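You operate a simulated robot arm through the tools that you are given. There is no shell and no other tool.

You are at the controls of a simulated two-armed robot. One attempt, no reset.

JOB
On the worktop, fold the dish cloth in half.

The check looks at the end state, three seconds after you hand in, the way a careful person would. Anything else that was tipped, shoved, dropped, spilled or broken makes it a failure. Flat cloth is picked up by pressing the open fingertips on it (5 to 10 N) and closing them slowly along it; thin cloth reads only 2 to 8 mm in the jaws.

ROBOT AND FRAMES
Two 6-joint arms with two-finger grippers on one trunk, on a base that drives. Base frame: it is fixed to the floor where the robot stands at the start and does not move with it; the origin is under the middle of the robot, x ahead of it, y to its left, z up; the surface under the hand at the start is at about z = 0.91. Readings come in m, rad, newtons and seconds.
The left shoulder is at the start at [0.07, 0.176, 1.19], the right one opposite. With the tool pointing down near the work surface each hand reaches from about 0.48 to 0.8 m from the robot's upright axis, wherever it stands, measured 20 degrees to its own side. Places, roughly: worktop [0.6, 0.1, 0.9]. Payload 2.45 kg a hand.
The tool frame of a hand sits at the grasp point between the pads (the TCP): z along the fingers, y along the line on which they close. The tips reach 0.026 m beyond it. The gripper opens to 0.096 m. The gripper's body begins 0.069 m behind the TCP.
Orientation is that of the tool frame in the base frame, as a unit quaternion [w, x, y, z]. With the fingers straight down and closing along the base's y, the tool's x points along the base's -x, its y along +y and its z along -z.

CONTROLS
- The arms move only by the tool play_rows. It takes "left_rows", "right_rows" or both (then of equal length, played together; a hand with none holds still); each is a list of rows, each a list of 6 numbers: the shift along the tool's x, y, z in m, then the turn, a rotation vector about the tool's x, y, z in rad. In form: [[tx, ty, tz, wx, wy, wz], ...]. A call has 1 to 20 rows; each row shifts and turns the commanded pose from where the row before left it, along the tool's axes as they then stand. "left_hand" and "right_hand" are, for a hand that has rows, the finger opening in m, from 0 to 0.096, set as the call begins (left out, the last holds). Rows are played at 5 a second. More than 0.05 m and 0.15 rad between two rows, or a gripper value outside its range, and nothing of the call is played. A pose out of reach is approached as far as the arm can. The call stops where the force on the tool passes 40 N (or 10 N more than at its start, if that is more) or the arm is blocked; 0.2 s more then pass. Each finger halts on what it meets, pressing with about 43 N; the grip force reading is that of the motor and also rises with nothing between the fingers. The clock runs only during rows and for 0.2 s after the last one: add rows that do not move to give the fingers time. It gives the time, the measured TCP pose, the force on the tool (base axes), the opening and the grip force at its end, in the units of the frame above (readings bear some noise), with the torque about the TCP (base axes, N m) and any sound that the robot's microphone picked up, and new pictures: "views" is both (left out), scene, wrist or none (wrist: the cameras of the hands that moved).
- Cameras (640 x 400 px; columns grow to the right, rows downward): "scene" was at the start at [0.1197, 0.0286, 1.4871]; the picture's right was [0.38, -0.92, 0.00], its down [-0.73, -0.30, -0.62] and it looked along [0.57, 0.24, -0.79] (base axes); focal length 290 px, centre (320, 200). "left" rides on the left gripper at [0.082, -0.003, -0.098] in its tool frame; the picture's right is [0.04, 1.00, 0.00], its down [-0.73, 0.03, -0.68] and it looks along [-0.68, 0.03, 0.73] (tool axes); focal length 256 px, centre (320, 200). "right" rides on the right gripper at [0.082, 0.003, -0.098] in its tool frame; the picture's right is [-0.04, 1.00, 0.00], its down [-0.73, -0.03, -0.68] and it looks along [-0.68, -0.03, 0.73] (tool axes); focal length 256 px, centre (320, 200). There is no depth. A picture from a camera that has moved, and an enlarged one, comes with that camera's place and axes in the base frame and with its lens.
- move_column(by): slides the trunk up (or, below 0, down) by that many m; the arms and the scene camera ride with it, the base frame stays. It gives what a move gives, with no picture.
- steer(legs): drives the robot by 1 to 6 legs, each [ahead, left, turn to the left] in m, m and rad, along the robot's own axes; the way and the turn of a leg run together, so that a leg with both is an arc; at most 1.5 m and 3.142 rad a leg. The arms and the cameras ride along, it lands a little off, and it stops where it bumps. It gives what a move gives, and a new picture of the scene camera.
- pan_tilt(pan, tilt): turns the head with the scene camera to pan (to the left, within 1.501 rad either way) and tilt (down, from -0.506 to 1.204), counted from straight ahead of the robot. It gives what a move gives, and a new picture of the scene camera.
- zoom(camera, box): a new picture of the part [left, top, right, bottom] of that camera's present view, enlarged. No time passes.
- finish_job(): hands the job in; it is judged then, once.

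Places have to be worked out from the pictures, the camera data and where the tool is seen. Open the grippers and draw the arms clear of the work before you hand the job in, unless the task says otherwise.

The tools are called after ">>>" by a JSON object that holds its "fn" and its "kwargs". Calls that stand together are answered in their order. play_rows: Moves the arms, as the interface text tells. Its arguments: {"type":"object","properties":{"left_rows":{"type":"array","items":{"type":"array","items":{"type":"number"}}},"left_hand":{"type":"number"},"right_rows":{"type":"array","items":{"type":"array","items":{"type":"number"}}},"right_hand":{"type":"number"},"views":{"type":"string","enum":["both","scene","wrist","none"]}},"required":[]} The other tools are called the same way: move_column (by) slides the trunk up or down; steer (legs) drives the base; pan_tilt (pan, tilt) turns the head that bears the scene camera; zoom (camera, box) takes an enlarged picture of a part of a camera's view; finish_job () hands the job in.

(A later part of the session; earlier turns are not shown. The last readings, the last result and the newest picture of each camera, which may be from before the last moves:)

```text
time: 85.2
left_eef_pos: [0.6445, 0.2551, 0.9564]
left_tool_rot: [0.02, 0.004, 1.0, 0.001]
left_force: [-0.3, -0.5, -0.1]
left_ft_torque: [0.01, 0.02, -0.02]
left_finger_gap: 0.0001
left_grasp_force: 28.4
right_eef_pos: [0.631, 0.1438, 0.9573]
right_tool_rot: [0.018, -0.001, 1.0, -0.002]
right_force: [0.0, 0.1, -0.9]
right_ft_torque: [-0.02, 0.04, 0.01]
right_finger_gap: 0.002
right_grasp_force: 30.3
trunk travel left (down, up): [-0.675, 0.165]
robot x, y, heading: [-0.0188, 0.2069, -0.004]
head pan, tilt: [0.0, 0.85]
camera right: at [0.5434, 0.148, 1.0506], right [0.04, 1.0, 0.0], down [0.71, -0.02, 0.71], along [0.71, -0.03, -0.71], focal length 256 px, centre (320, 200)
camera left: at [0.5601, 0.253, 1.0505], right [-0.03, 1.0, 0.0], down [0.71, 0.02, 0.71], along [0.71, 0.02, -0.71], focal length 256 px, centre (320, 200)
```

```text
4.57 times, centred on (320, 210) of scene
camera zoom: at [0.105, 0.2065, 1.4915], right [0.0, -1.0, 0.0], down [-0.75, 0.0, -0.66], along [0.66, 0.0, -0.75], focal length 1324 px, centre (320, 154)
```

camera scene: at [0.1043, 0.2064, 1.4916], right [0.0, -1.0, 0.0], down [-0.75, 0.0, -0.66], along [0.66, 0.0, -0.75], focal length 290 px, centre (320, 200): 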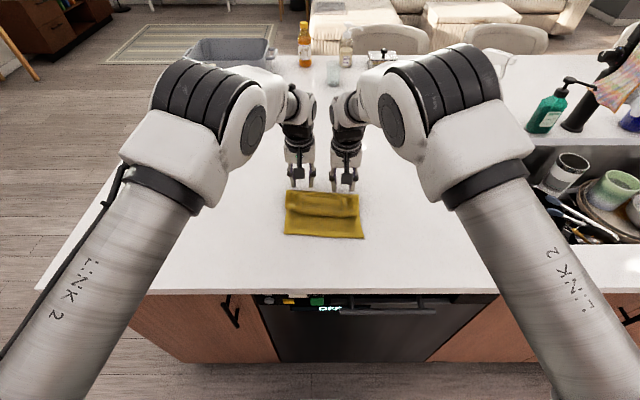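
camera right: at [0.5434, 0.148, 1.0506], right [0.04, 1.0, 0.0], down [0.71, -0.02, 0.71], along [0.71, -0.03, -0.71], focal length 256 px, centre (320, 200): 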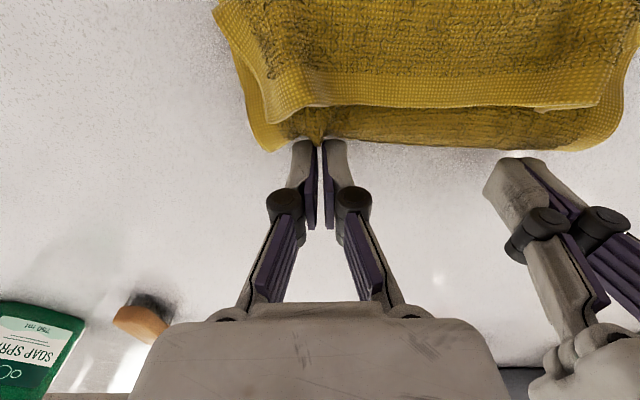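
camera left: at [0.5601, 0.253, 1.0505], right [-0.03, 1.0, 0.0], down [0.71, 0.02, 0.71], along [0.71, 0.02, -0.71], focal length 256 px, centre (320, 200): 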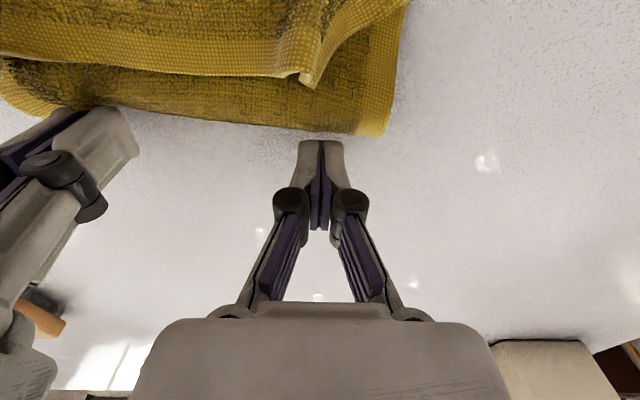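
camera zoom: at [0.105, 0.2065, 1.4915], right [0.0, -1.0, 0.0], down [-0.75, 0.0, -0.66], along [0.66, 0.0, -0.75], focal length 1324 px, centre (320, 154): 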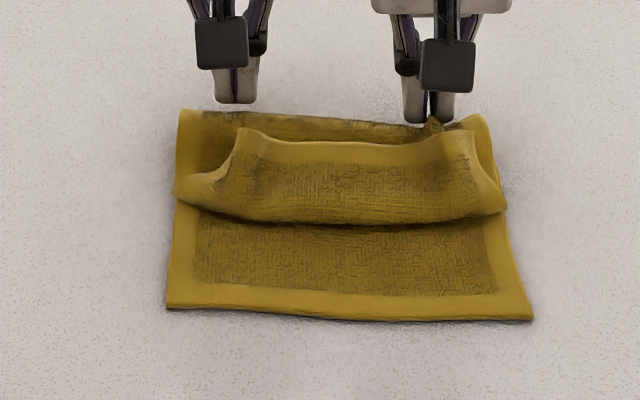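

The right fingers caught a bit of the fold loop (2 mm gap). I'll open the right slightly and raise both clear before going on.

>>> {"fn": "play_rows", "kwargs": {"left_rows": [[0, 0, 0, 0, 0, 0], [0, 0, -0.004, 0, 0, 0], [0, 0, -0.008, 0, 0, 0], [0, 0, -0.008, 0, 0, 0], [0, 0, 0, 0, 0, 0]], "right_rows": [[0, 0, 0, 0, 0, 0], [0, 0, -0.004, 0, 0, 0], [0, 0, -0.008, 0, 0, 0], [0, 0, -0.008, 0, 0, 0], [0, 0, 0, 0, 0, 0]], "right_hand": 0.014, "views": "wrist"}}

>>> {"fn": "zoom", "kwargs": {"camera": "scene", "box": [250, 170, 390, 250]}}

```text
time: 86.4
left_eef_pos: [0.6444, 0.2548, 0.9763]
left_tool_rot: [0.021, 0.004, 1.0, 0.001]
left_force: [-0.2, 0.3, 0.1]
left_ft_torque: [-0.01, -0.02, 0.05]
left_finger_gap: 0.0002
left_grasp_force: 28.9
right_eef_pos: [0.629, 0.1448, 0.9755]
right_tool_rot: [0.018, -0.001, 1.0, -0.002]
right_force: [0.0, 0.2, 0.9]
right_ft_torque: [-0.01, 0.0, 0.01]
right_finger_gap: 0.014
right_grasp_force: 0.1
trunk travel left (down, up): [-0.675, 0.165]
robot x, y, heading: [-0.0225, 0.2047, 0.002]
head pan, tilt: [0.0, 0.85]
camera right: at [0.5428, 0.148, 1.0704], right [0.04, 1.0, 0.0], down [0.71, -0.02, 0.71], along [0.71, -0.03, -0.71], focal length 256 px, centre (320, 200)
camera left: at [0.5596, 0.2532, 1.0705], right [-0.03, 1.0, 0.0], down [0.71, 0.02, 0.71], along [0.71, 0.02, -0.71], focal length 256 px, centre (320, 200)
```

right: 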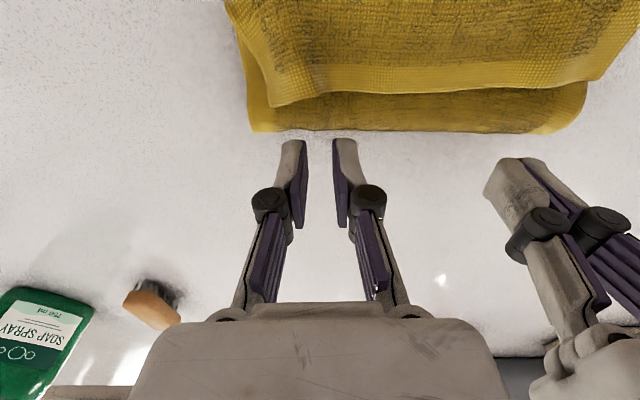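
left: 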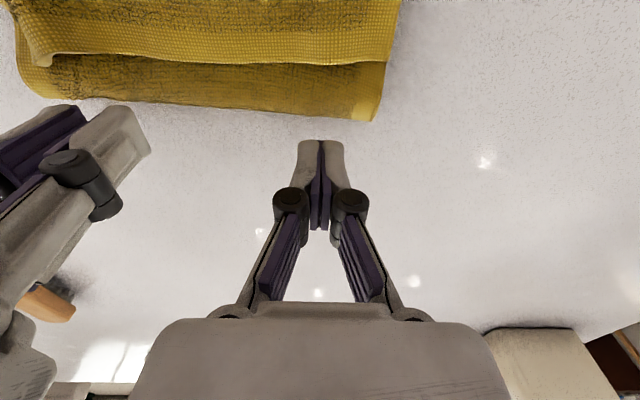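

```text
4.57 times, centred on (320, 210) of scene
camera zoom: at [0.1052, 0.2064, 1.4915], right [0.0, -1.0, 0.0], down [-0.75, 0.0, -0.66], along [0.66, 0.0, -0.75], focal length 1324 px, centre (320, 154)
```

zoom: 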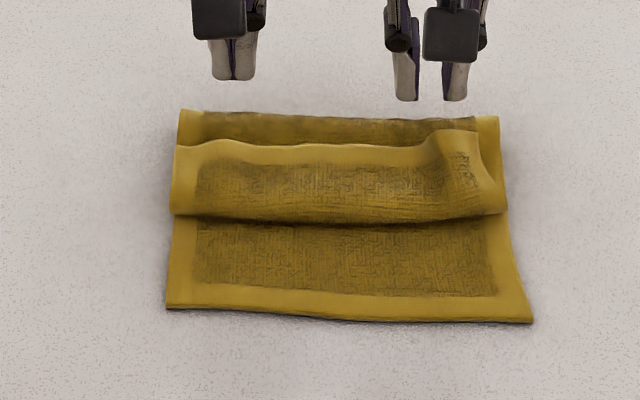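

The ridges have now relaxed by themselves and the cloth is a clean shape with a full-width flap still lying toward the fold. Let me look closely at the flap edge from the wrist cameras.

>>> {"fn": "zoom", "kwargs": {"camera": "right", "box": [220, 0, 640, 180]}}

>>> {"fn": "zoom", "kwargs": {"camera": "left", "box": [0, 0, 440, 180]}}

```text
1.52 times, centred on (430, 90) of right
camera zoom: at [0.5428, 0.148, 1.0704], right [0.04, 1.0, 0.0], down [0.71, -0.02, 0.71], along [0.71, -0.03, -0.71], focal length 390 px, centre (152, 368)
```

zoom: 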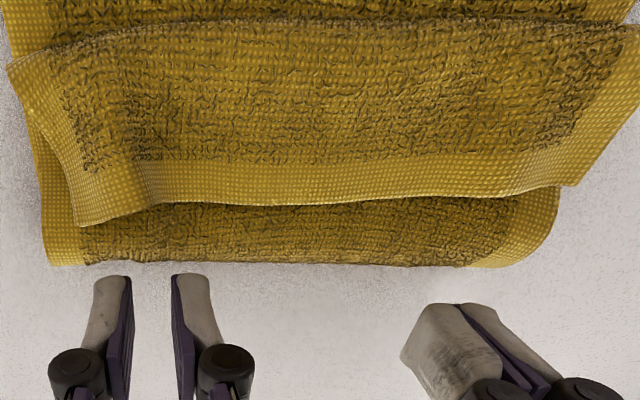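

```text
1.45 times, centred on (220, 90) of left
camera zoom: at [0.5596, 0.2532, 1.0705], right [-0.03, 1.0, 0.0], down [0.71, 0.02, 0.71], along [0.71, 0.02, -0.71], focal length 372 px, centre (466, 360)
```

zoom: 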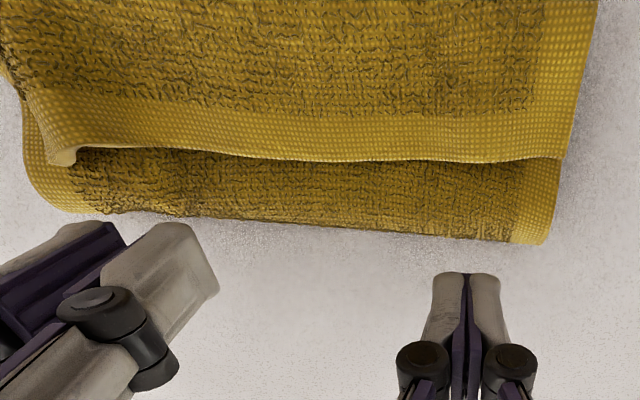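

The flap is free and slightly raised along its edge (x≈0.602), with the fold line at x≈0.63–0.64. I'll position both hands behind the flap edge, left y≈0.28 and right y≈0.175, with the fingers slightly open as posts, still above the cloth.

>>> {"fn": "play_rows", "kwargs": {"left_rows": [[0.0061, 0.00675, 0, 0, 0, 0], [0.0061, 0.00675, 0, 0, 0, 0], [0.0061, 0.00675, 0, 0, 0, 0], [0.0061, 0.00675, 0, 0, 0, 0], [0, 0, 0.004, 0, 0, 0], [0, 0, 0.004, 0, 0, 0], [0, 0, 0, 0, 0, 0]], "right_rows": [[0.0025, 0.0075, 0, 0, 0, 0], [0.0025, 0.0075, 0, 0, 0, 0], [0.0025, 0.0075, 0, 0, 0, 0], [0.0025, 0.0075, 0, 0, 0, 0], [0, 0, 0.004, 0, 0, 0], [0, 0, 0.004, 0, 0, 0], [0, 0, 0, 0, 0, 0]], "left_hand": 0.03, "right_hand": 0.03, "views": "wrist"}}

```text
time: 88.0
left_eef_pos: [0.6199, 0.2834, 0.9675]
left_tool_rot: [0.019, 0.004, 1.0, 0.001]
left_force: [-0.6, -0.1, 0.6]
left_ft_torque: [-0.03, -0.02, -0.03]
left_finger_gap: 0.0301
left_grasp_force: 0.1
right_eef_pos: [0.6256, 0.1655, 0.9682]
right_tool_rot: [0.019, 0.0, 1.0, -0.003]
right_force: [-0.1, 0.4, -0.5]
right_ft_torque: [0.0, 0.0, -0.02]
right_finger_gap: 0.0302
right_grasp_force: 0.1
right hand out of reach, approached as far as the arm can: row 4
trunk travel left (down, up): [-0.675, 0.165]
robot x, y, heading: [-0.0234, 0.2094, -0.004]
head pan, tilt: [0.0, 0.85]
camera right: at [0.5386, 0.1702, 1.0616], right [0.04, 1.0, 0.0], down [0.71, -0.03, 0.71], along [0.71, -0.03, -0.71], focal length 256 px, centre (320, 200)
camera left: at [0.5352, 0.2807, 1.062], right [-0.03, 1.0, 0.0], down [0.71, 0.02, 0.71], along [0.71, 0.02, -0.71], focal length 256 px, centre (320, 200)
```

right: 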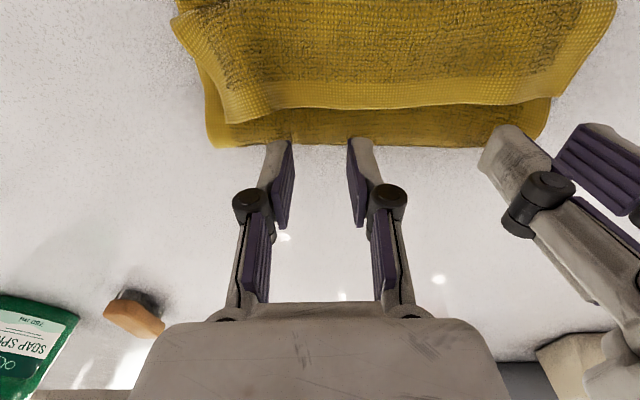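
left: 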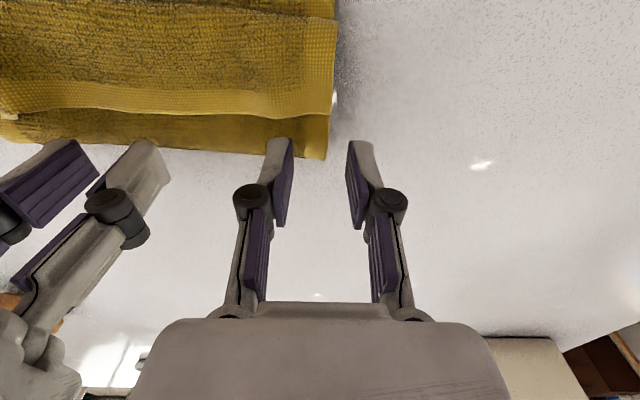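

The right arm can't reach that far inward, so I'll use left y≈0.262 and right y≈0.155 instead, still behind the flap edge.

>>> {"fn": "play_rows", "kwargs": {"left_rows": [[0, -0.007, 0, 0, 0, 0], [0, -0.007, 0, 0, 0, 0], [0, -0.007, 0, 0, 0, 0], [0, 0, 0, 0, 0, 0]], "right_rows": [[0, -0.007, 0, 0, 0, 0], [0, -0.007, 0, 0, 0, 0], [0, -0.005, 0, 0, 0, 0], [0, 0, 0, 0, 0, 0]], "views": "wrist"}}

```text
time: 89.0
left_eef_pos: [0.6204, 0.2624, 0.9663]
left_tool_rot: [0.02, 0.003, 1.0, 0.002]
left_force: [0.4, -0.5, -0.1]
left_ft_torque: [-0.03, 0.02, 0.02]
left_finger_gap: 0.03
left_grasp_force: 0.1
right_eef_pos: [0.6254, 0.1474, 0.9686]
right_tool_rot: [0.018, -0.002, 1.0, -0.002]
right_force: [0.0, 0.7, -0.7]
right_ft_torque: [-0.02, 0.01, 0.02]
right_finger_gap: 0.0297
right_grasp_force: 0.1
trunk travel left (down, up): [-0.675, 0.165]
robot x, y, heading: [-0.0216, 0.2049, 0.0]
head pan, tilt: [0.0, 0.85]
camera right: at [0.5384, 0.1522, 1.062], right [0.04, 1.0, 0.0], down [0.71, -0.02, 0.71], along [0.71, -0.03, -0.71], focal length 256 px, centre (320, 200)
camera left: at [0.5349, 0.2596, 1.0616], right [-0.03, 1.0, 0.0], down [0.71, 0.02, 0.71], along [0.71, 0.02, -0.71], focal length 256 px, centre (320, 200)
```

right: 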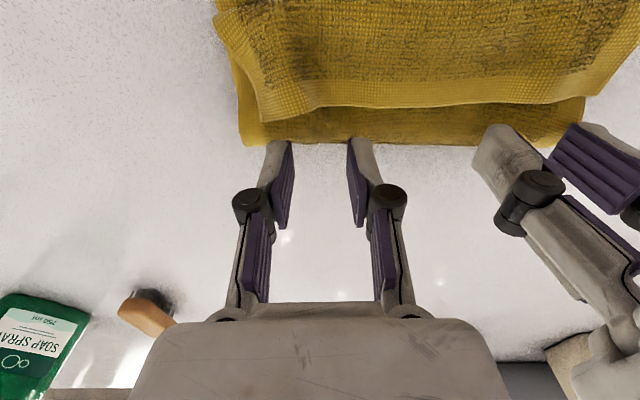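
left: 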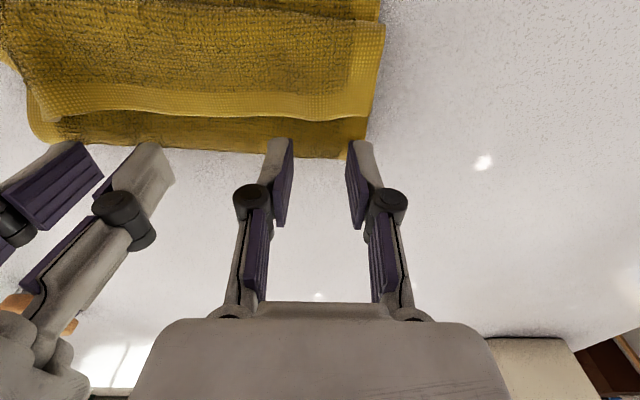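

Left posts sit just behind the flap edge (0.608 against 0.605). I'll bring the right back 8 mm and lower both toward the middle layer.

>>> {"fn": "play_rows", "kwargs": {"left_rows": [[0, 0, 0.004, 0, 0, 0], [0, 0, 0.004, 0, 0, 0], [0, 0, 0.004, 0, 0, 0], [0, 0, 0.004, 0, 0, 0], [0, 0, 0, 0, 0, 0]], "right_rows": [[0.004, 0, 0.003, 0, 0, 0], [0.004, 0, 0.005, 0, 0, 0], [0, 0, 0.005, 0, 0, 0], [0, 0, 0.004, 0, 0, 0], [0, 0, 0, 0, 0, 0]], "views": "wrist"}}

```text
time: 90.2
left_eef_pos: [0.6209, 0.2612, 0.952]
left_tool_rot: [0.019, 0.003, 1.0, 0.002]
left_force: [0.7, 0.5, -0.5]
left_ft_torque: [0.0, 0.06, -0.01]
left_finger_gap: 0.0301
left_grasp_force: 0.1
right_eef_pos: [0.6176, 0.149, 0.9503]
right_tool_rot: [0.019, 0.0, 1.0, -0.003]
right_force: [0.4, -0.1, -0.1]
right_ft_torque: [0.02, 0.0, 0.0]
right_finger_gap: 0.0299
right_grasp_force: 0.0
trunk travel left (down, up): [-0.675, 0.165]
robot x, y, heading: [-0.0209, 0.2096, -0.005]
head pan, tilt: [0.0, 0.85]
camera right: at [0.5308, 0.1522, 1.0447], right [0.04, 1.0, 0.0], down [0.71, -0.02, 0.71], along [0.71, -0.03, -0.71], focal length 256 px, centre (320, 200)
camera left: at [0.5358, 0.2596, 1.0454], right [-0.03, 1.0, 0.0], down [0.71, 0.02, 0.71], along [0.71, 0.02, -0.71], focal length 256 px, centre (320, 200)
```

right: 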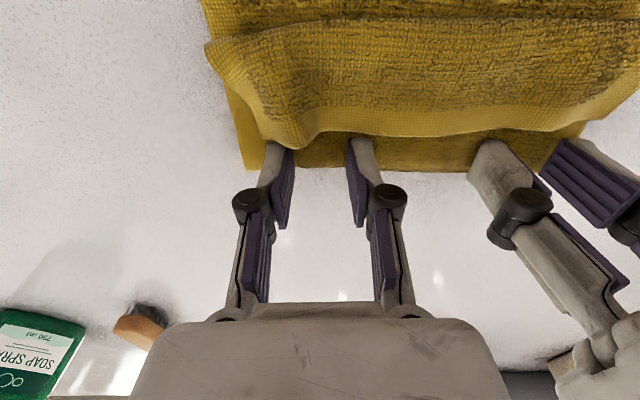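
left: 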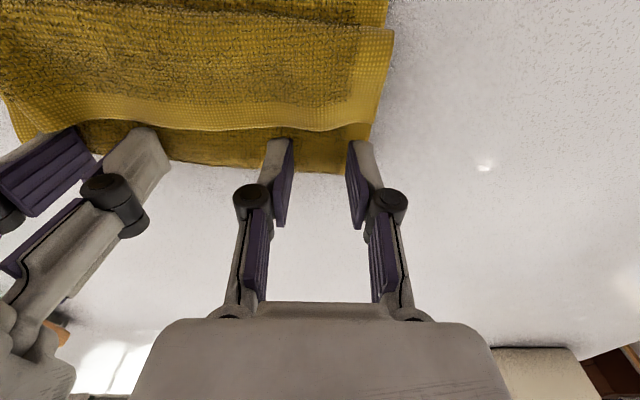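

The posts are just behind the flap edge and the right one already touches it. Lowering about 4 mm more, then sweeping back 3 cm with the base.

>>> {"fn": "play_rows", "kwargs": {"left_rows": [[0, 0, 0.003, 0, 0, 0], [0, 0, 0.002, 0, 0, 0], [0, 0, 0, 0, 0, 0]], "right_rows": [[0, 0, 0.002, 0, 0, 0], [0, 0, 0.0015, 0, 0, 0], [0, 0, 0, 0, 0, 0]], "views": "none"}}

>>> {"fn": "steer", "kwargs": {"legs": [[-0.03, 0.0, 0]]}}

>>> {"fn": "zoom", "kwargs": {"camera": "scene", "box": [240, 140, 400, 240]}}

>>> {"fn": "zoom", "kwargs": {"camera": "right", "box": [0, 0, 640, 400]}}

>>> {"fn": "zoom", "kwargs": {"camera": "left", "box": [0, 0, 640, 400]}}

```text
time: 91.0
left_eef_pos: [0.6218, 0.2619, 0.9461]
left_tool_rot: [0.02, 0.003, 1.0, 0.001]
left_force: [-0.5, 0.0, 0.1]
left_ft_torque: [0.01, 0.01, -0.01]
left_finger_gap: 0.03
left_grasp_force: 0.0
right_eef_pos: [0.619, 0.1491, 0.9465]
right_tool_rot: [0.02, -0.001, 1.0, -0.003]
right_force: [-0.3, -0.9, 1.0]
right_ft_torque: [-0.02, -0.01, 0.01]
right_finger_gap: 0.0301
right_grasp_force: 0.0
trunk travel left (down, up): [-0.675, 0.165]
robot x, y, heading: [-0.0268, 0.2094, -0.001]
head pan, tilt: [0.0, 0.85]
```

```text
time: 91.8
left_eef_pos: [0.594, 0.2617, 0.9452]
left_tool_rot: [0.019, 0.003, 1.0, 0.002]
left_force: [0.4, -1.0, 1.0]
left_ft_torque: [0.03, 0.01, -0.02]
left_finger_gap: 0.0297
left_grasp_force: 0.1
right_eef_pos: [0.5916, 0.1477, 0.9458]
right_tool_rot: [0.018, 0.0, 1.0, -0.002]
right_force: [1.4, -0.3, 0.7]
right_ft_torque: [-0.02, 0.04, 0.03]
right_finger_gap: 0.0299
right_grasp_force: 0.0
trunk travel left (down, up): [-0.675, 0.165]
robot x, y, heading: [-0.0581, 0.2045, -0.002]
head pan, tilt: [0.0, 0.85]
camera scene: at [0.0784, 0.2065, 1.4912], right [0.0, -1.0, 0.0], down [-0.75, 0.0, -0.66], along [0.66, 0.0, -0.75], focal length 290 px, centre (320, 200)
```

scene: 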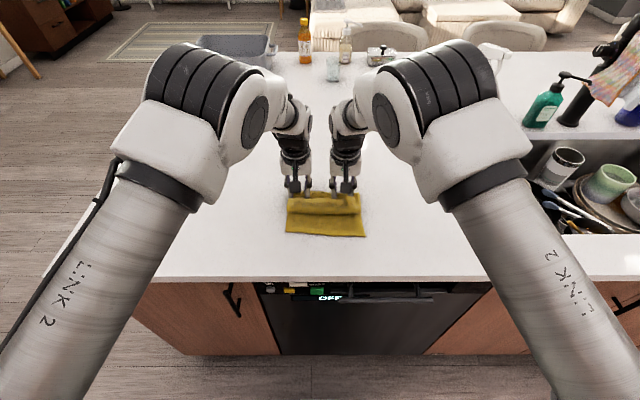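

```text
4.00 times, centred on (320, 190) of scene
camera zoom: at [0.0784, 0.2065, 1.4912], right [0.0, -1.0, 0.0], down [-0.75, 0.0, -0.66], along [0.66, 0.0, -0.75], focal length 1158 px, centre (320, 240)
```

zoom: 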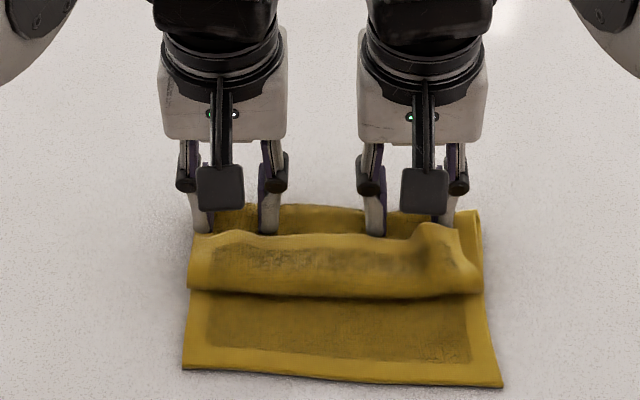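

```text
1.00 times, centred on (320, 200) of right (not enlarged: the box is as wide or as high as the picture)
camera zoom: at [0.504, 0.1519, 1.0398], right [0.04, 1.0, 0.0], down [0.71, -0.02, 0.7], along [0.7, -0.03, -0.71], focal length 256 px, centre (320, 200)
```

zoom: 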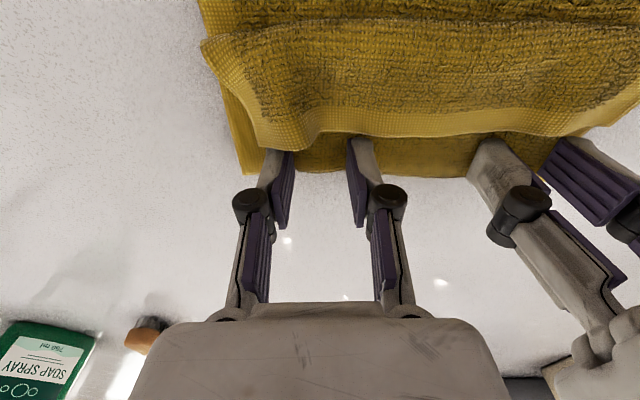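

```text
1.00 times, centred on (320, 200) of left (not enlarged: the box is as wide or as high as the picture)
camera zoom: at [0.509, 0.2595, 1.0392], right [-0.03, 1.0, 0.0], down [0.71, 0.02, 0.71], along [0.71, 0.02, -0.71], focal length 256 px, centre (320, 200)
```

zoom: 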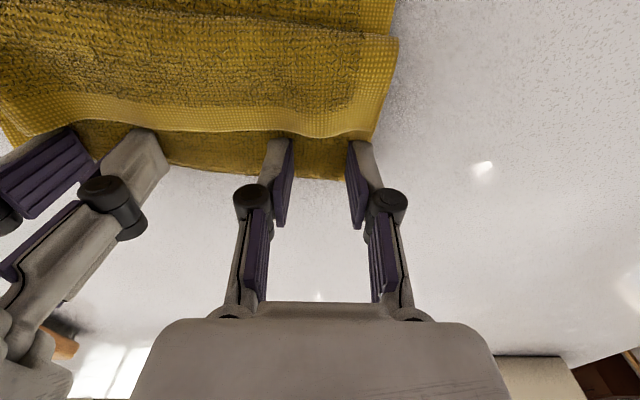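

The plow just slid the whole cloth about 2 cm toward me without flipping the flap (near edge now at x≈0.484 and 0.471), so that is no good. I'll raise the hands; the plan now is to re-pinch the flap hem, lift it, and this time release it from a higher, leaning-back position so it falls flat.

>>> {"fn": "play_rows", "kwargs": {"left_rows": [[0, 0, -0.008, 0, 0, 0], [0, 0, -0.01, 0, 0, 0], [0, 0, -0.01, 0, 0, 0], [0, 0, -0.01, 0, 0, 0], [0, 0, 0, 0, 0, 0], [0, 0, 0, 0, 0, 0]], "right_rows": [[0, 0, -0.008, 0, 0, 0], [0, 0, -0.01, 0, 0, 0], [0, 0, -0.01, 0, 0, 0], [0, 0, -0.01, 0, 0, 0], [0, 0, 0, 0, 0, 0], [0, 0, 0, 0, 0, 0]], "left_hand": 0.042, "right_hand": 0.042, "views": "wrist"}}

>>> {"fn": "zoom", "kwargs": {"camera": "scene", "box": [240, 140, 400, 240]}}

```text
time: 93.2
left_eef_pos: [0.5908, 0.261, 0.9854]
left_tool_rot: [0.02, 0.004, 1.0, 0.0]
left_force: [-0.5, -0.4, -0.3]
left_ft_torque: [0.02, -0.02, -0.02]
left_finger_gap: 0.0421
left_grasp_force: 0.0
right_eef_pos: [0.5867, 0.1468, 0.9854]
right_tool_rot: [0.019, 0.0, 1.0, -0.001]
right_force: [-0.3, 0.3, 0.2]
right_ft_torque: [-0.02, 0.01, 0.01]
right_finger_gap: 0.0419
right_grasp_force: 0.1
trunk travel left (down, up): [-0.675, 0.165]
robot x, y, heading: [-0.0544, 0.2093, 0.001]
head pan, tilt: [0.0, 0.85]
camera right: at [0.5003, 0.1516, 1.0793], right [0.04, 1.0, 0.0], down [0.71, -0.03, 0.71], along [0.71, -0.03, -0.71], focal length 256 px, centre (320, 200)
camera left: at [0.5053, 0.2594, 1.0782], right [-0.03, 1.0, 0.0], down [0.71, 0.02, 0.71], along [0.71, 0.02, -0.71], focal length 256 px, centre (320, 200)
```

right: 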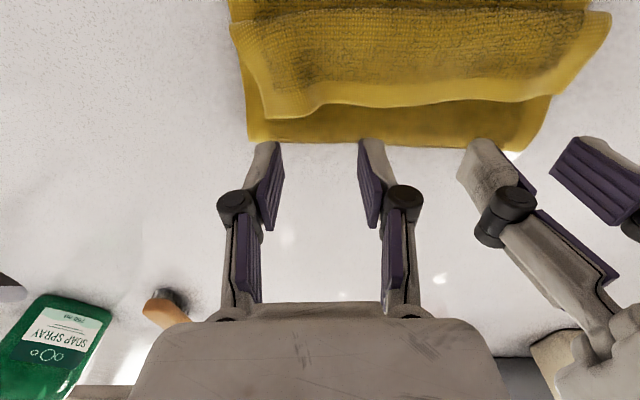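
left: 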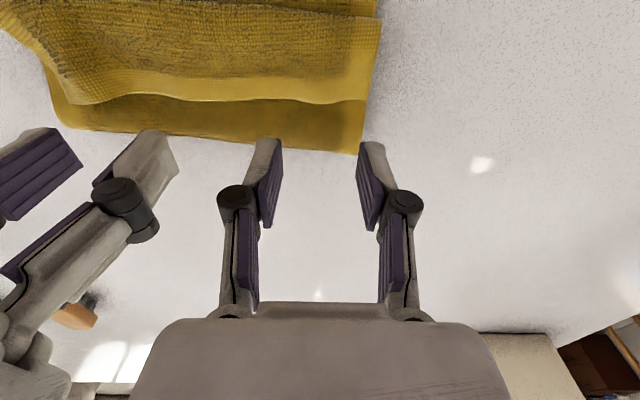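

```text
4.00 times, centred on (320, 190) of scene
camera zoom: at [0.0751, 0.2064, 1.4916], right [0.0, -1.0, 0.0], down [-0.75, 0.0, -0.66], along [0.66, 0.0, -0.75], focal length 1158 px, centre (320, 240)
```

zoom: 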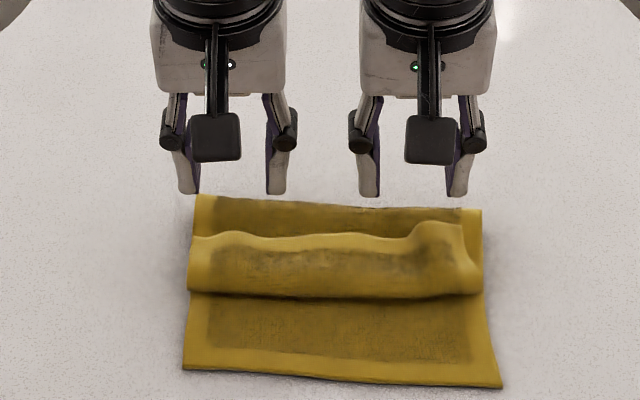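

The flap stands slightly raised with its hem at x≈0.57. I worked out that the arms are limited in swinging inward past the robot's centre line, so for turning the flap over I'll use just the right hand at the hem's centre, with wrist pitch. First I'll raise the hands and shift the base left so the right hand works comfortably in front of its own shoulder.

>>> {"fn": "play_rows", "kwargs": {"left_rows": [[0, 0, -0.01, 0, 0, 0], [0, 0.01, -0.01, 0, 0, 0], [0, 0.02, -0.01, 0, 0, 0], [0, 0.02, 0, 0, 0, 0], [0, 0, 0, 0, 0, 0]], "right_rows": [[0, 0, -0.01, 0, 0, 0], [0, 0, -0.01, 0, 0, 0], [0, 0, 0, 0, 0, 0], [0, 0, 0, 0, 0, 0], [0, 0, 0, 0, 0, 0]], "right_hand": 0.05, "left_hand": 0.03, "views": "none"}}

>>> {"fn": "steer", "kwargs": {"legs": [[0.0, 0.09, 0]]}}

```text
time: 94.4
left_eef_pos: [0.5893, 0.3112, 1.0145]
left_tool_rot: [0.019, 0.004, 1.0, 0.002]
left_force: [-0.2, -0.3, -0.7]
left_ft_torque: [0.03, 0.03, 0.03]
left_finger_gap: 0.0299
left_grasp_force: 0.0
right_eef_pos: [0.5864, 0.1451, 1.0048]
right_tool_rot: [0.019, 0.002, 1.0, 0.001]
right_force: [0.2, -0.4, -0.4]
right_ft_torque: [0.02, -0.02, -0.01]
right_finger_gap: 0.0499
right_grasp_force: 0.1
trunk travel left (down, up): [-0.675, 0.165]
robot x, y, heading: [-0.0486, 0.2057, -0.006]
head pan, tilt: [0.0, 0.85]
```

```text
time: 95.5
left_eef_pos: [0.5909, 0.4018, 1.0147]
left_tool_rot: [0.021, 0.004, 1.0, 0.002]
left_force: [0.3, -0.1, 0.3]
left_ft_torque: [-0.03, -0.01, -0.01]
left_finger_gap: 0.0299
left_grasp_force: 0.1
right_eef_pos: [0.5877, 0.2349, 1.0063]
right_tool_rot: [0.019, 0.002, 1.0, 0.0]
right_force: [-0.1, 0.8, -1.2]
right_ft_torque: [-0.01, 0.01, 0.02]
right_finger_gap: 0.0501
right_grasp_force: 0.1
trunk travel left (down, up): [-0.675, 0.165]
robot x, y, heading: [-0.0539, 0.2971, -0.001]
head pan, tilt: [0.0, 0.85]
camera scene: at [0.0753, 0.2959, 1.4916], right [0.0, -1.0, 0.0], down [-0.75, 0.0, -0.66], along [0.66, 0.0, -0.75], focal length 290 px, centre (320, 200)
```

scene: 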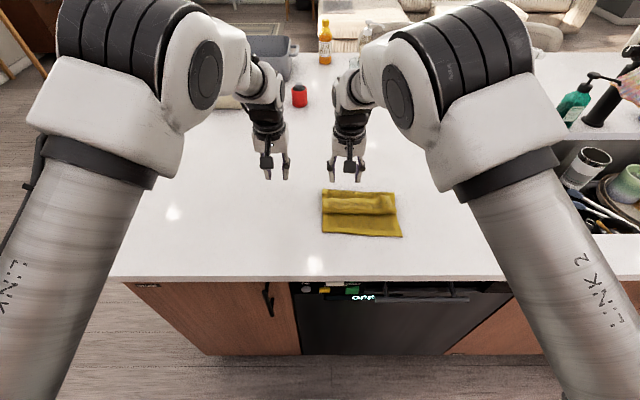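

Now the right hand has room. I'll bring it over the hem centre (x≈0.566, y≈0.197) at z≈0.967 for a close look.

>>> {"fn": "play_rows", "kwargs": {"right_rows": [[0.005, -0.0095, 0.009, 0, 0, 0], [0.005, -0.0095, 0.01, 0, 0, 0], [0.005, -0.0095, 0.01, 0, 0, 0], [0.005, -0.0095, 0.01, 0, 0, 0], [0, 0, 0, 0, 0, 0]], "views": "both"}}

>>> {"fn": "zoom", "kwargs": {"camera": "scene", "box": [280, 150, 440, 250]}}

```text
time: 96.7
left_eef_pos: [0.5897, 0.4005, 1.0144]
left_tool_rot: [0.02, 0.003, 1.0, 0.001]
left_force: [-0.5, -0.2, 0.3]
left_ft_torque: [-0.01, -0.01, 0.05]
left_finger_gap: 0.0298
left_grasp_force: 0.0
right_eef_pos: [0.5692, 0.197, 0.9664]
right_tool_rot: [0.02, 0.003, 1.0, 0.0]
right_force: [-0.2, -0.5, -0.1]
right_ft_torque: [0.0, -0.03, 0.0]
right_finger_gap: 0.05
right_grasp_force: 0.2
trunk travel left (down, up): [-0.675, 0.165]
robot x, y, heading: [-0.0529, 0.2953, -0.005]
head pan, tilt: [0.0, 0.85]
camera scene: at [0.0752, 0.2967, 1.4916], right [0.0, -1.0, 0.0], down [-0.75, 0.0, -0.66], along [0.66, 0.0, -0.75], focal length 290 px, centre (320, 200)
camera right: at [0.4828, 0.2013, 1.0603], right [0.05, 1.0, 0.0], down [0.71, -0.03, 0.71], along [0.71, -0.03, -0.71], focal length 256 px, centre (320, 200)
```

scene: 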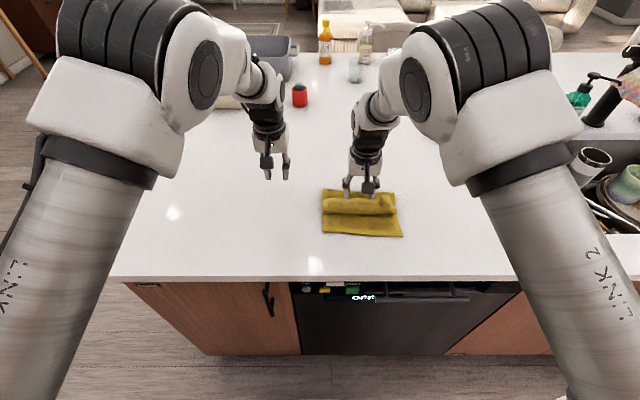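
right: 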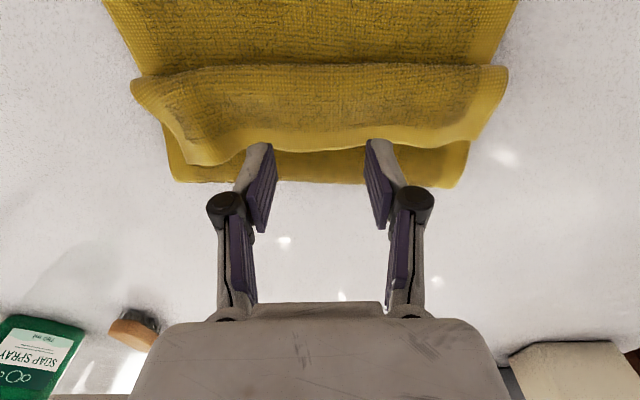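

```text
4.00 times, centred on (360, 200) of scene
camera zoom: at [0.0752, 0.2967, 1.4916], right [0.0, -1.0, 0.0], down [-0.75, 0.0, -0.66], along [0.66, 0.0, -0.75], focal length 1158 px, centre (160, 200)
```

zoom: 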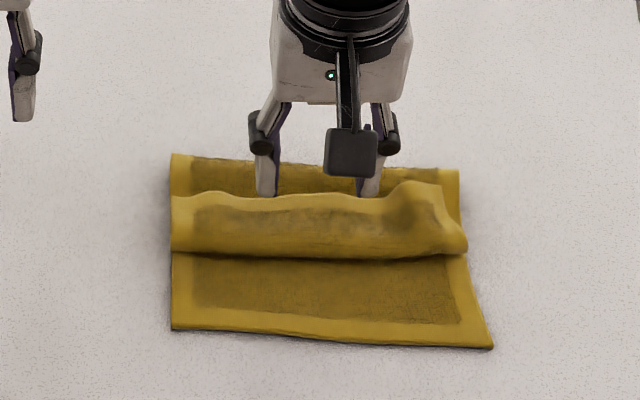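

Triangulating, the flap now stands up by itself with its hem at about (x 0.56, z 0.945). So it can be gripped directly by fingers closing along x, with the hem upright between the pads and no gathering needed; I'll raise the hands and yaw both grippers 90°, cameras outward.

>>> {"fn": "play_rows", "kwargs": {"left_rows": [[0, 0, 0, 0, 0, 0], [0, 0, 0, 0, 0, 0], [0, 0, 0, 0, 0, 0.143], [0, 0, 0, 0, 0, 0.143], [0, 0, 0, 0, 0, 0.143], [0, 0, 0, 0, 0, 0.143], [0, 0, 0, 0, 0, 0.143], [0, 0, 0, 0, 0, 0.143], [0, 0, 0, 0, 0, 0.143], [0, 0, 0, 0, 0, 0.143], [0, 0, 0, 0, 0, 0.143], [0, 0, 0, 0, 0, 0.143], [0, 0, 0, 0, 0, 0.143], [0, 0, 0, 0, 0, 0]], "right_rows": [[0, 0, -0.025, 0, 0, 0], [0, 0, -0.025, 0, 0, 0], [0, 0, 0, 0, 0, -0.143], [0, 0, 0, 0, 0, -0.143], [0, 0, 0, 0, 0, -0.143], [0, 0, 0, 0, 0, -0.143], [0, 0, 0, 0, 0, -0.143], [0, 0, 0, 0, 0, -0.143], [0, 0, 0, 0, 0, -0.143], [0, 0, 0, 0, 0, -0.143], [0, 0, 0, 0, 0, -0.143], [0, 0, 0, 0, 0, -0.143], [0, 0, 0, 0, 0, -0.143], [0, 0, 0, 0, 0, 0]], "left_hand": 0.05, "right_hand": 0.05, "views": "both"}}

```text
time: 99.7
left_eef_pos: [0.59, 0.4006, 1.0136]
left_tool_rot: [0.013, 0.711, 0.703, 0.015]
left_force: [-0.1, -0.6, -0.9]
left_ft_torque: [0.01, -0.01, -0.03]
left_finger_gap: 0.0502
left_grasp_force: 0.0
right_eef_pos: [0.5675, 0.1968, 1.0163]
right_tool_rot: [0.014, -0.706, 0.708, -0.013]
right_force: [-0.3, -0.9, 0.1]
right_ft_torque: [-0.02, 0.01, 0.01]
right_finger_gap: 0.0501
right_grasp_force: 0.0
trunk travel left (down, up): [-0.675, 0.165]
robot x, y, heading: [-0.0586, 0.298, 0.0]
head pan, tilt: [0.0, 0.85]
camera scene: at [0.0753, 0.2959, 1.4915], right [0.0, -1.0, 0.0], down [-0.75, 0.0, -0.66], along [0.66, 0.0, -0.75], focal length 290 px, centre (320, 200)
camera right: at [0.5585, 0.1152, 1.1138], right [-1.0, 0.04, -0.04], down [0.01, 0.73, 0.68], along [0.06, 0.68, -0.73], focal length 256 px, centre (320, 200)
camera left: at [0.5843, 0.4831, 1.1119], right [1.0, 0.03, 0.04], down [-0.01, -0.74, 0.68], along [0.05, -0.68, -0.73], focal length 256 px, centre (320, 200)
```

scene: 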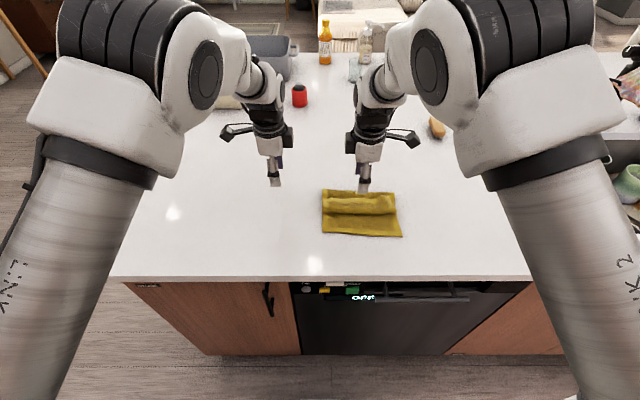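
right: 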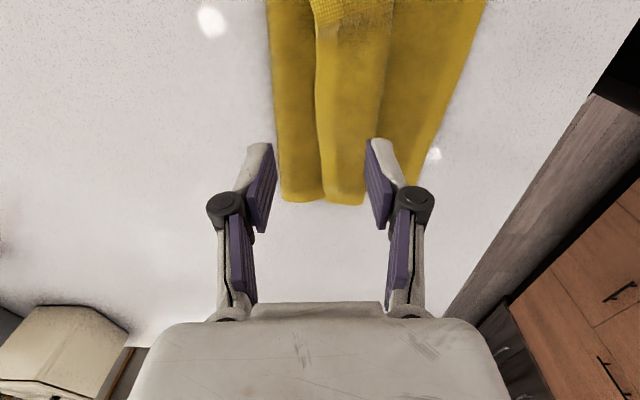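
left: 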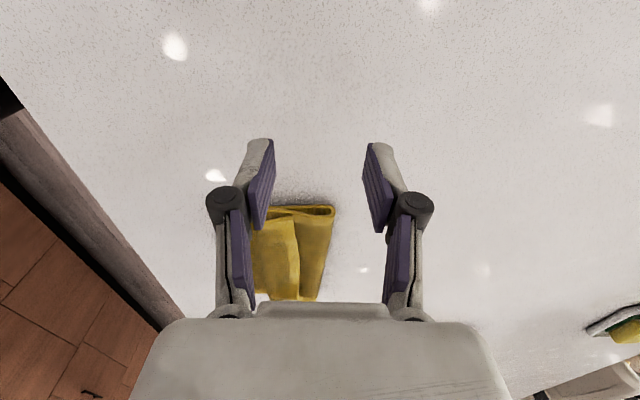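

The yaw worked, and the left camera now views the cloth end-on. Let me zoom to see the flap profile.

>>> {"fn": "zoom", "kwargs": {"camera": "left", "box": [220, 180, 380, 310]}}

>>> {"fn": "zoom", "kwargs": {"camera": "right", "box": [220, 0, 520, 220]}}

```text
3.08 times, centred on (300, 245) of left
camera zoom: at [0.5843, 0.4831, 1.1119], right [1.0, 0.03, 0.04], down [-0.01, -0.74, 0.68], along [0.05, -0.68, -0.73], focal length 788 px, centre (382, 62)
```

zoom: 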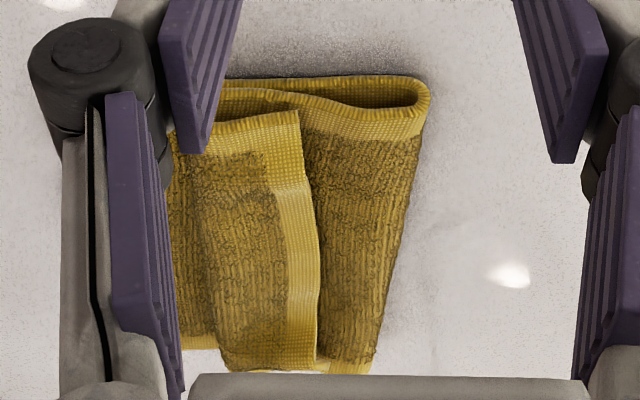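

```text
1.82 times, centred on (370, 110) of right
camera zoom: at [0.5585, 0.1152, 1.1138], right [-1.0, 0.04, -0.04], down [0.01, 0.73, 0.68], along [0.06, 0.68, -0.73], focal length 465 px, centre (229, 364)
```

zoom: 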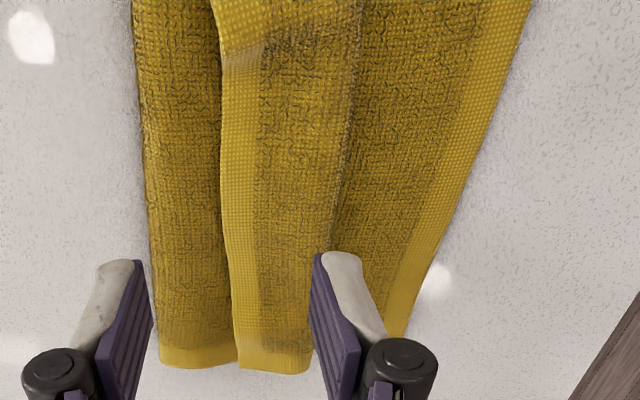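

The profile is clear: the flap hem stands roughly at x≈0.565–0.57, z≈0.93–0.945, free along its whole width. I'll drive the base back right 0.09 m to centre on the cloth.

>>> {"fn": "steer", "kwargs": {"legs": [[0.0, -0.09, 0]]}}

```text
time: 100.8
left_eef_pos: [0.5907, 0.3117, 1.0139]
left_tool_rot: [0.013, 0.71, 0.704, 0.015]
left_force: [0.1, -0.4, 0.2]
left_ft_torque: [0.01, 0.01, 0.0]
left_finger_gap: 0.0503
left_grasp_force: 0.0
right_eef_pos: [0.5674, 0.1064, 1.0168]
right_tool_rot: [0.013, -0.706, 0.708, -0.014]
right_force: [-0.1, 0.1, 0.5]
right_ft_torque: [0.02, -0.02, 0.0]
right_finger_gap: 0.0502
right_grasp_force: 0.0
trunk travel left (down, up): [-0.675, 0.165]
robot x, y, heading: [-0.0542, 0.2052, -0.004]
head pan, tilt: [0.0, 0.85]
camera scene: at [0.0752, 0.2063, 1.4915], right [0.0, -1.0, 0.0], down [-0.75, 0.0, -0.66], along [0.66, 0.0, -0.75], focal length 290 px, centre (320, 200)
```

scene: 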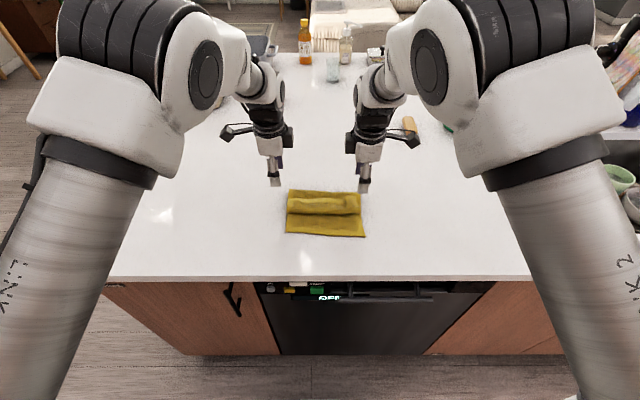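

Now I'll move both hands above the hem at x≈0.557, left y≈0.262 and right y≈0.135, stopping at z≈0.985.

>>> {"fn": "play_rows", "kwargs": {"left_rows": [[-0.0083, -0.0056, 0.0048, 0, 0, 0], [-0.0083, -0.0056, 0.0048, 0, 0, 0], [-0.0083, -0.0056, 0.0048, 0, 0, 0], [-0.0083, -0.0056, 0.0048, 0, 0, 0], [-0.0083, -0.0056, 0.0048, 0, 0, 0], [-0.0083, -0.0056, 0.0048, 0, 0, 0], [0, 0, 0, 0, 0, 0]], "right_rows": [[-0.0048, 0.00173, 0.0053, 0, 0, 0], [-0.0048, 0.00173, 0.0053, 0, 0, 0], [-0.0048, 0.00173, 0.0053, 0, 0, 0], [-0.0048, 0.00173, 0.0053, 0, 0, 0], [-0.0048, 0.00173, 0.0053, 0, 0, 0], [-0.0048, 0.00173, 0.0053, 0, 0, 0], [0, 0, 0, 0, 0, 0]], "views": "both"}}

>>> {"fn": "zoom", "kwargs": {"camera": "scene", "box": [240, 140, 400, 250]}}

```text
time: 102.4
left_eef_pos: [0.5687, 0.2798, 0.9891]
left_tool_rot: [0.021, 0.7, 0.713, 0.008]
left_force: [0.4, 0.8, 0.9]
left_ft_torque: [-0.01, -0.03, 0.03]
left_finger_gap: 0.0504
left_grasp_force: 0.0
left hand out of reach, approached as far as the arm can: row 6
right_eef_pos: [0.5626, 0.1267, 0.9878]
right_tool_rot: [0.02, -0.697, 0.717, -0.006]
right_force: [0.4, -0.3, 0.4]
right_ft_torque: [0.02, 0.0, 0.06]
right_finger_gap: 0.0501
right_grasp_force: 0.1
trunk travel left (down, up): [-0.675, 0.165]
robot x, y, heading: [-0.0541, 0.2085, 0.0]
head pan, tilt: [0.0, 0.85]
camera scene: at [0.0751, 0.2064, 1.4915], right [0.0, -1.0, 0.0], down [-0.75, 0.0, -0.66], along [0.66, 0.0, -0.75], focal length 290 px, centre (320, 200)
camera right: at [0.5516, 0.0441, 1.0828], right [-1.0, 0.07, -0.04], down [0.02, 0.72, 0.69], along [0.07, 0.69, -0.72], focal length 256 px, centre (320, 200)
camera left: at [0.5598, 0.3646, 1.0841], right [1.0, 0.06, 0.04], down [0.01, -0.72, 0.69], along [0.07, -0.69, -0.72], focal length 256 px, centre (320, 200)
```

scene: 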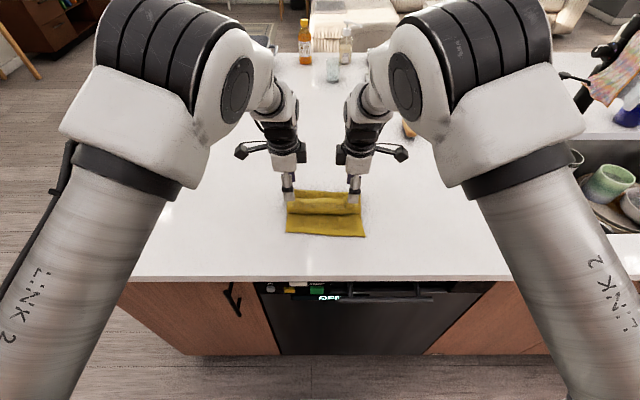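
right: 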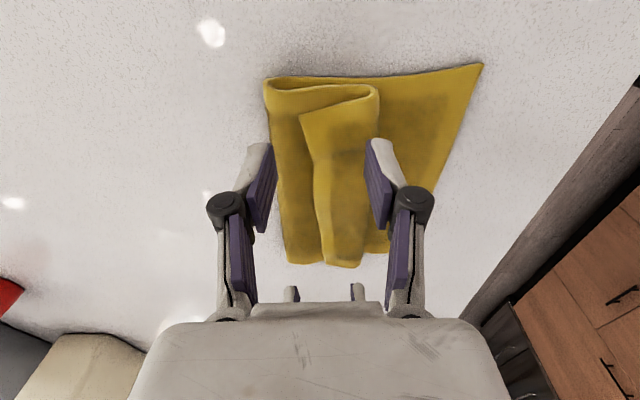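
left: 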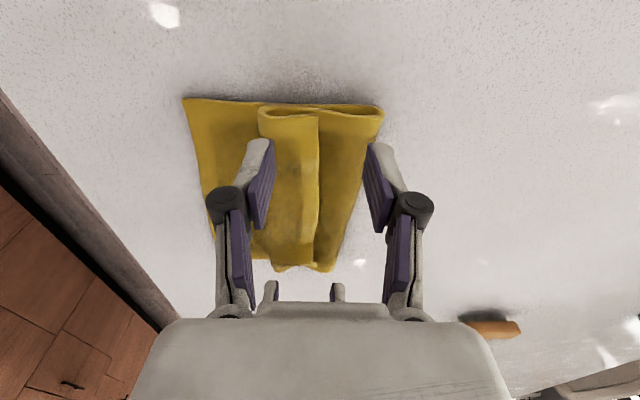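

```text
3.64 times, centred on (320, 195) of scene
camera zoom: at [0.0751, 0.2064, 1.4915], right [0.0, -1.0, 0.0], down [-0.75, 0.0, -0.66], along [0.66, 0.0, -0.75], focal length 1053 px, centre (320, 218)
```

zoom: 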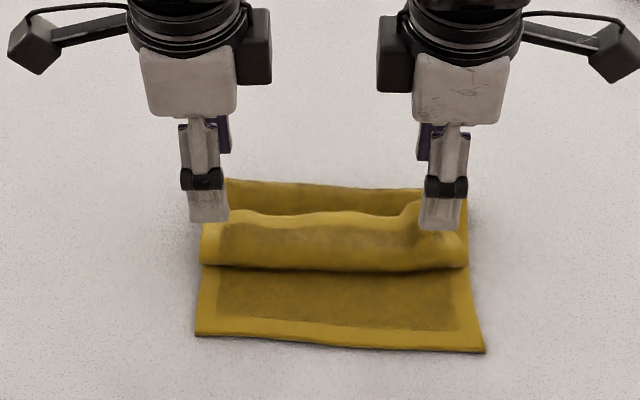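

The arms need to be further out from the body for these inward positions. I'll raise slightly, back the base up 0.06 m, then bring the arms forward over the hem.

>>> {"fn": "play_rows", "kwargs": {"left_rows": [[0, 0, -0.01, 0, 0, 0], [0, 0, -0.01, 0, 0, 0], [0, 0, 0, 0, 0, 0]], "right_rows": [[0, 0, -0.01, 0, 0, 0], [0, 0, -0.01, 0, 0, 0], [0, 0, 0, 0, 0, 0]], "views": "none"}}

>>> {"fn": "steer", "kwargs": {"legs": [[-0.07, 0.0, 0]]}}

```text
time: 103.2
left_eef_pos: [0.5621, 0.2799, 0.9926]
left_tool_rot: [0.01, 0.701, 0.713, -0.003]
left_force: [0.2, 0.3, 0.0]
left_ft_torque: [0.01, -0.02, -0.01]
left_finger_gap: 0.0498
left_grasp_force: 0.0
right_eef_pos: [0.5561, 0.1267, 0.9921]
right_tool_rot: [0.01, -0.697, 0.716, 0.006]
right_force: [-0.1, -0.5, 0.1]
right_ft_torque: [-0.02, -0.01, 0.01]
right_finger_gap: 0.0501
right_grasp_force: 0.2
trunk travel left (down, up): [-0.675, 0.165]
robot x, y, heading: [-0.0538, 0.2087, 0.001]
head pan, tilt: [0.0, 0.85]
```

```text
time: 104.3
left_eef_pos: [0.4949, 0.2805, 0.9973]
left_tool_rot: [0.015, 0.701, 0.713, 0.0]
left_force: [0.1, -0.9, -0.3]
left_ft_torque: [0.01, 0.0, 0.0]
left_finger_gap: 0.0498
left_grasp_force: 0.0
right_eef_pos: [0.4884, 0.126, 0.9988]
right_tool_rot: [0.015, -0.696, 0.718, 0.0]
right_force: [-0.4, -0.8, 0.0]
right_ft_torque: [0.04, 0.03, 0.03]
right_finger_gap: 0.0501
right_grasp_force: 0.0
trunk travel left (down, up): [-0.675, 0.165]
robot x, y, heading: [-0.1255, 0.2085, -0.004]
head pan, tilt: [0.0, 0.85]
camera scene: at [0.0058, 0.2063, 1.4913], right [0.0, -1.0, 0.0], down [-0.75, 0.0, -0.66], along [0.66, 0.0, -0.75], focal length 290 px, centre (320, 200)
```

scene: 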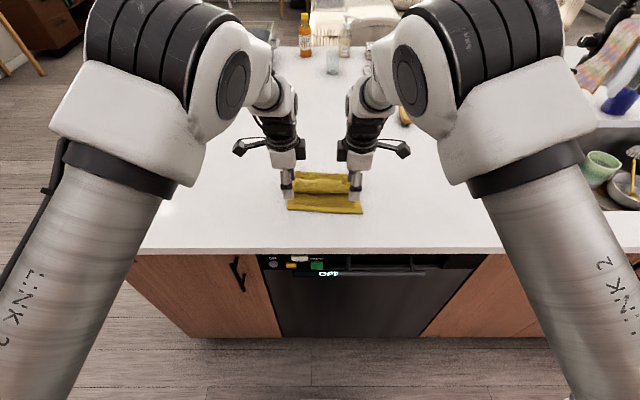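

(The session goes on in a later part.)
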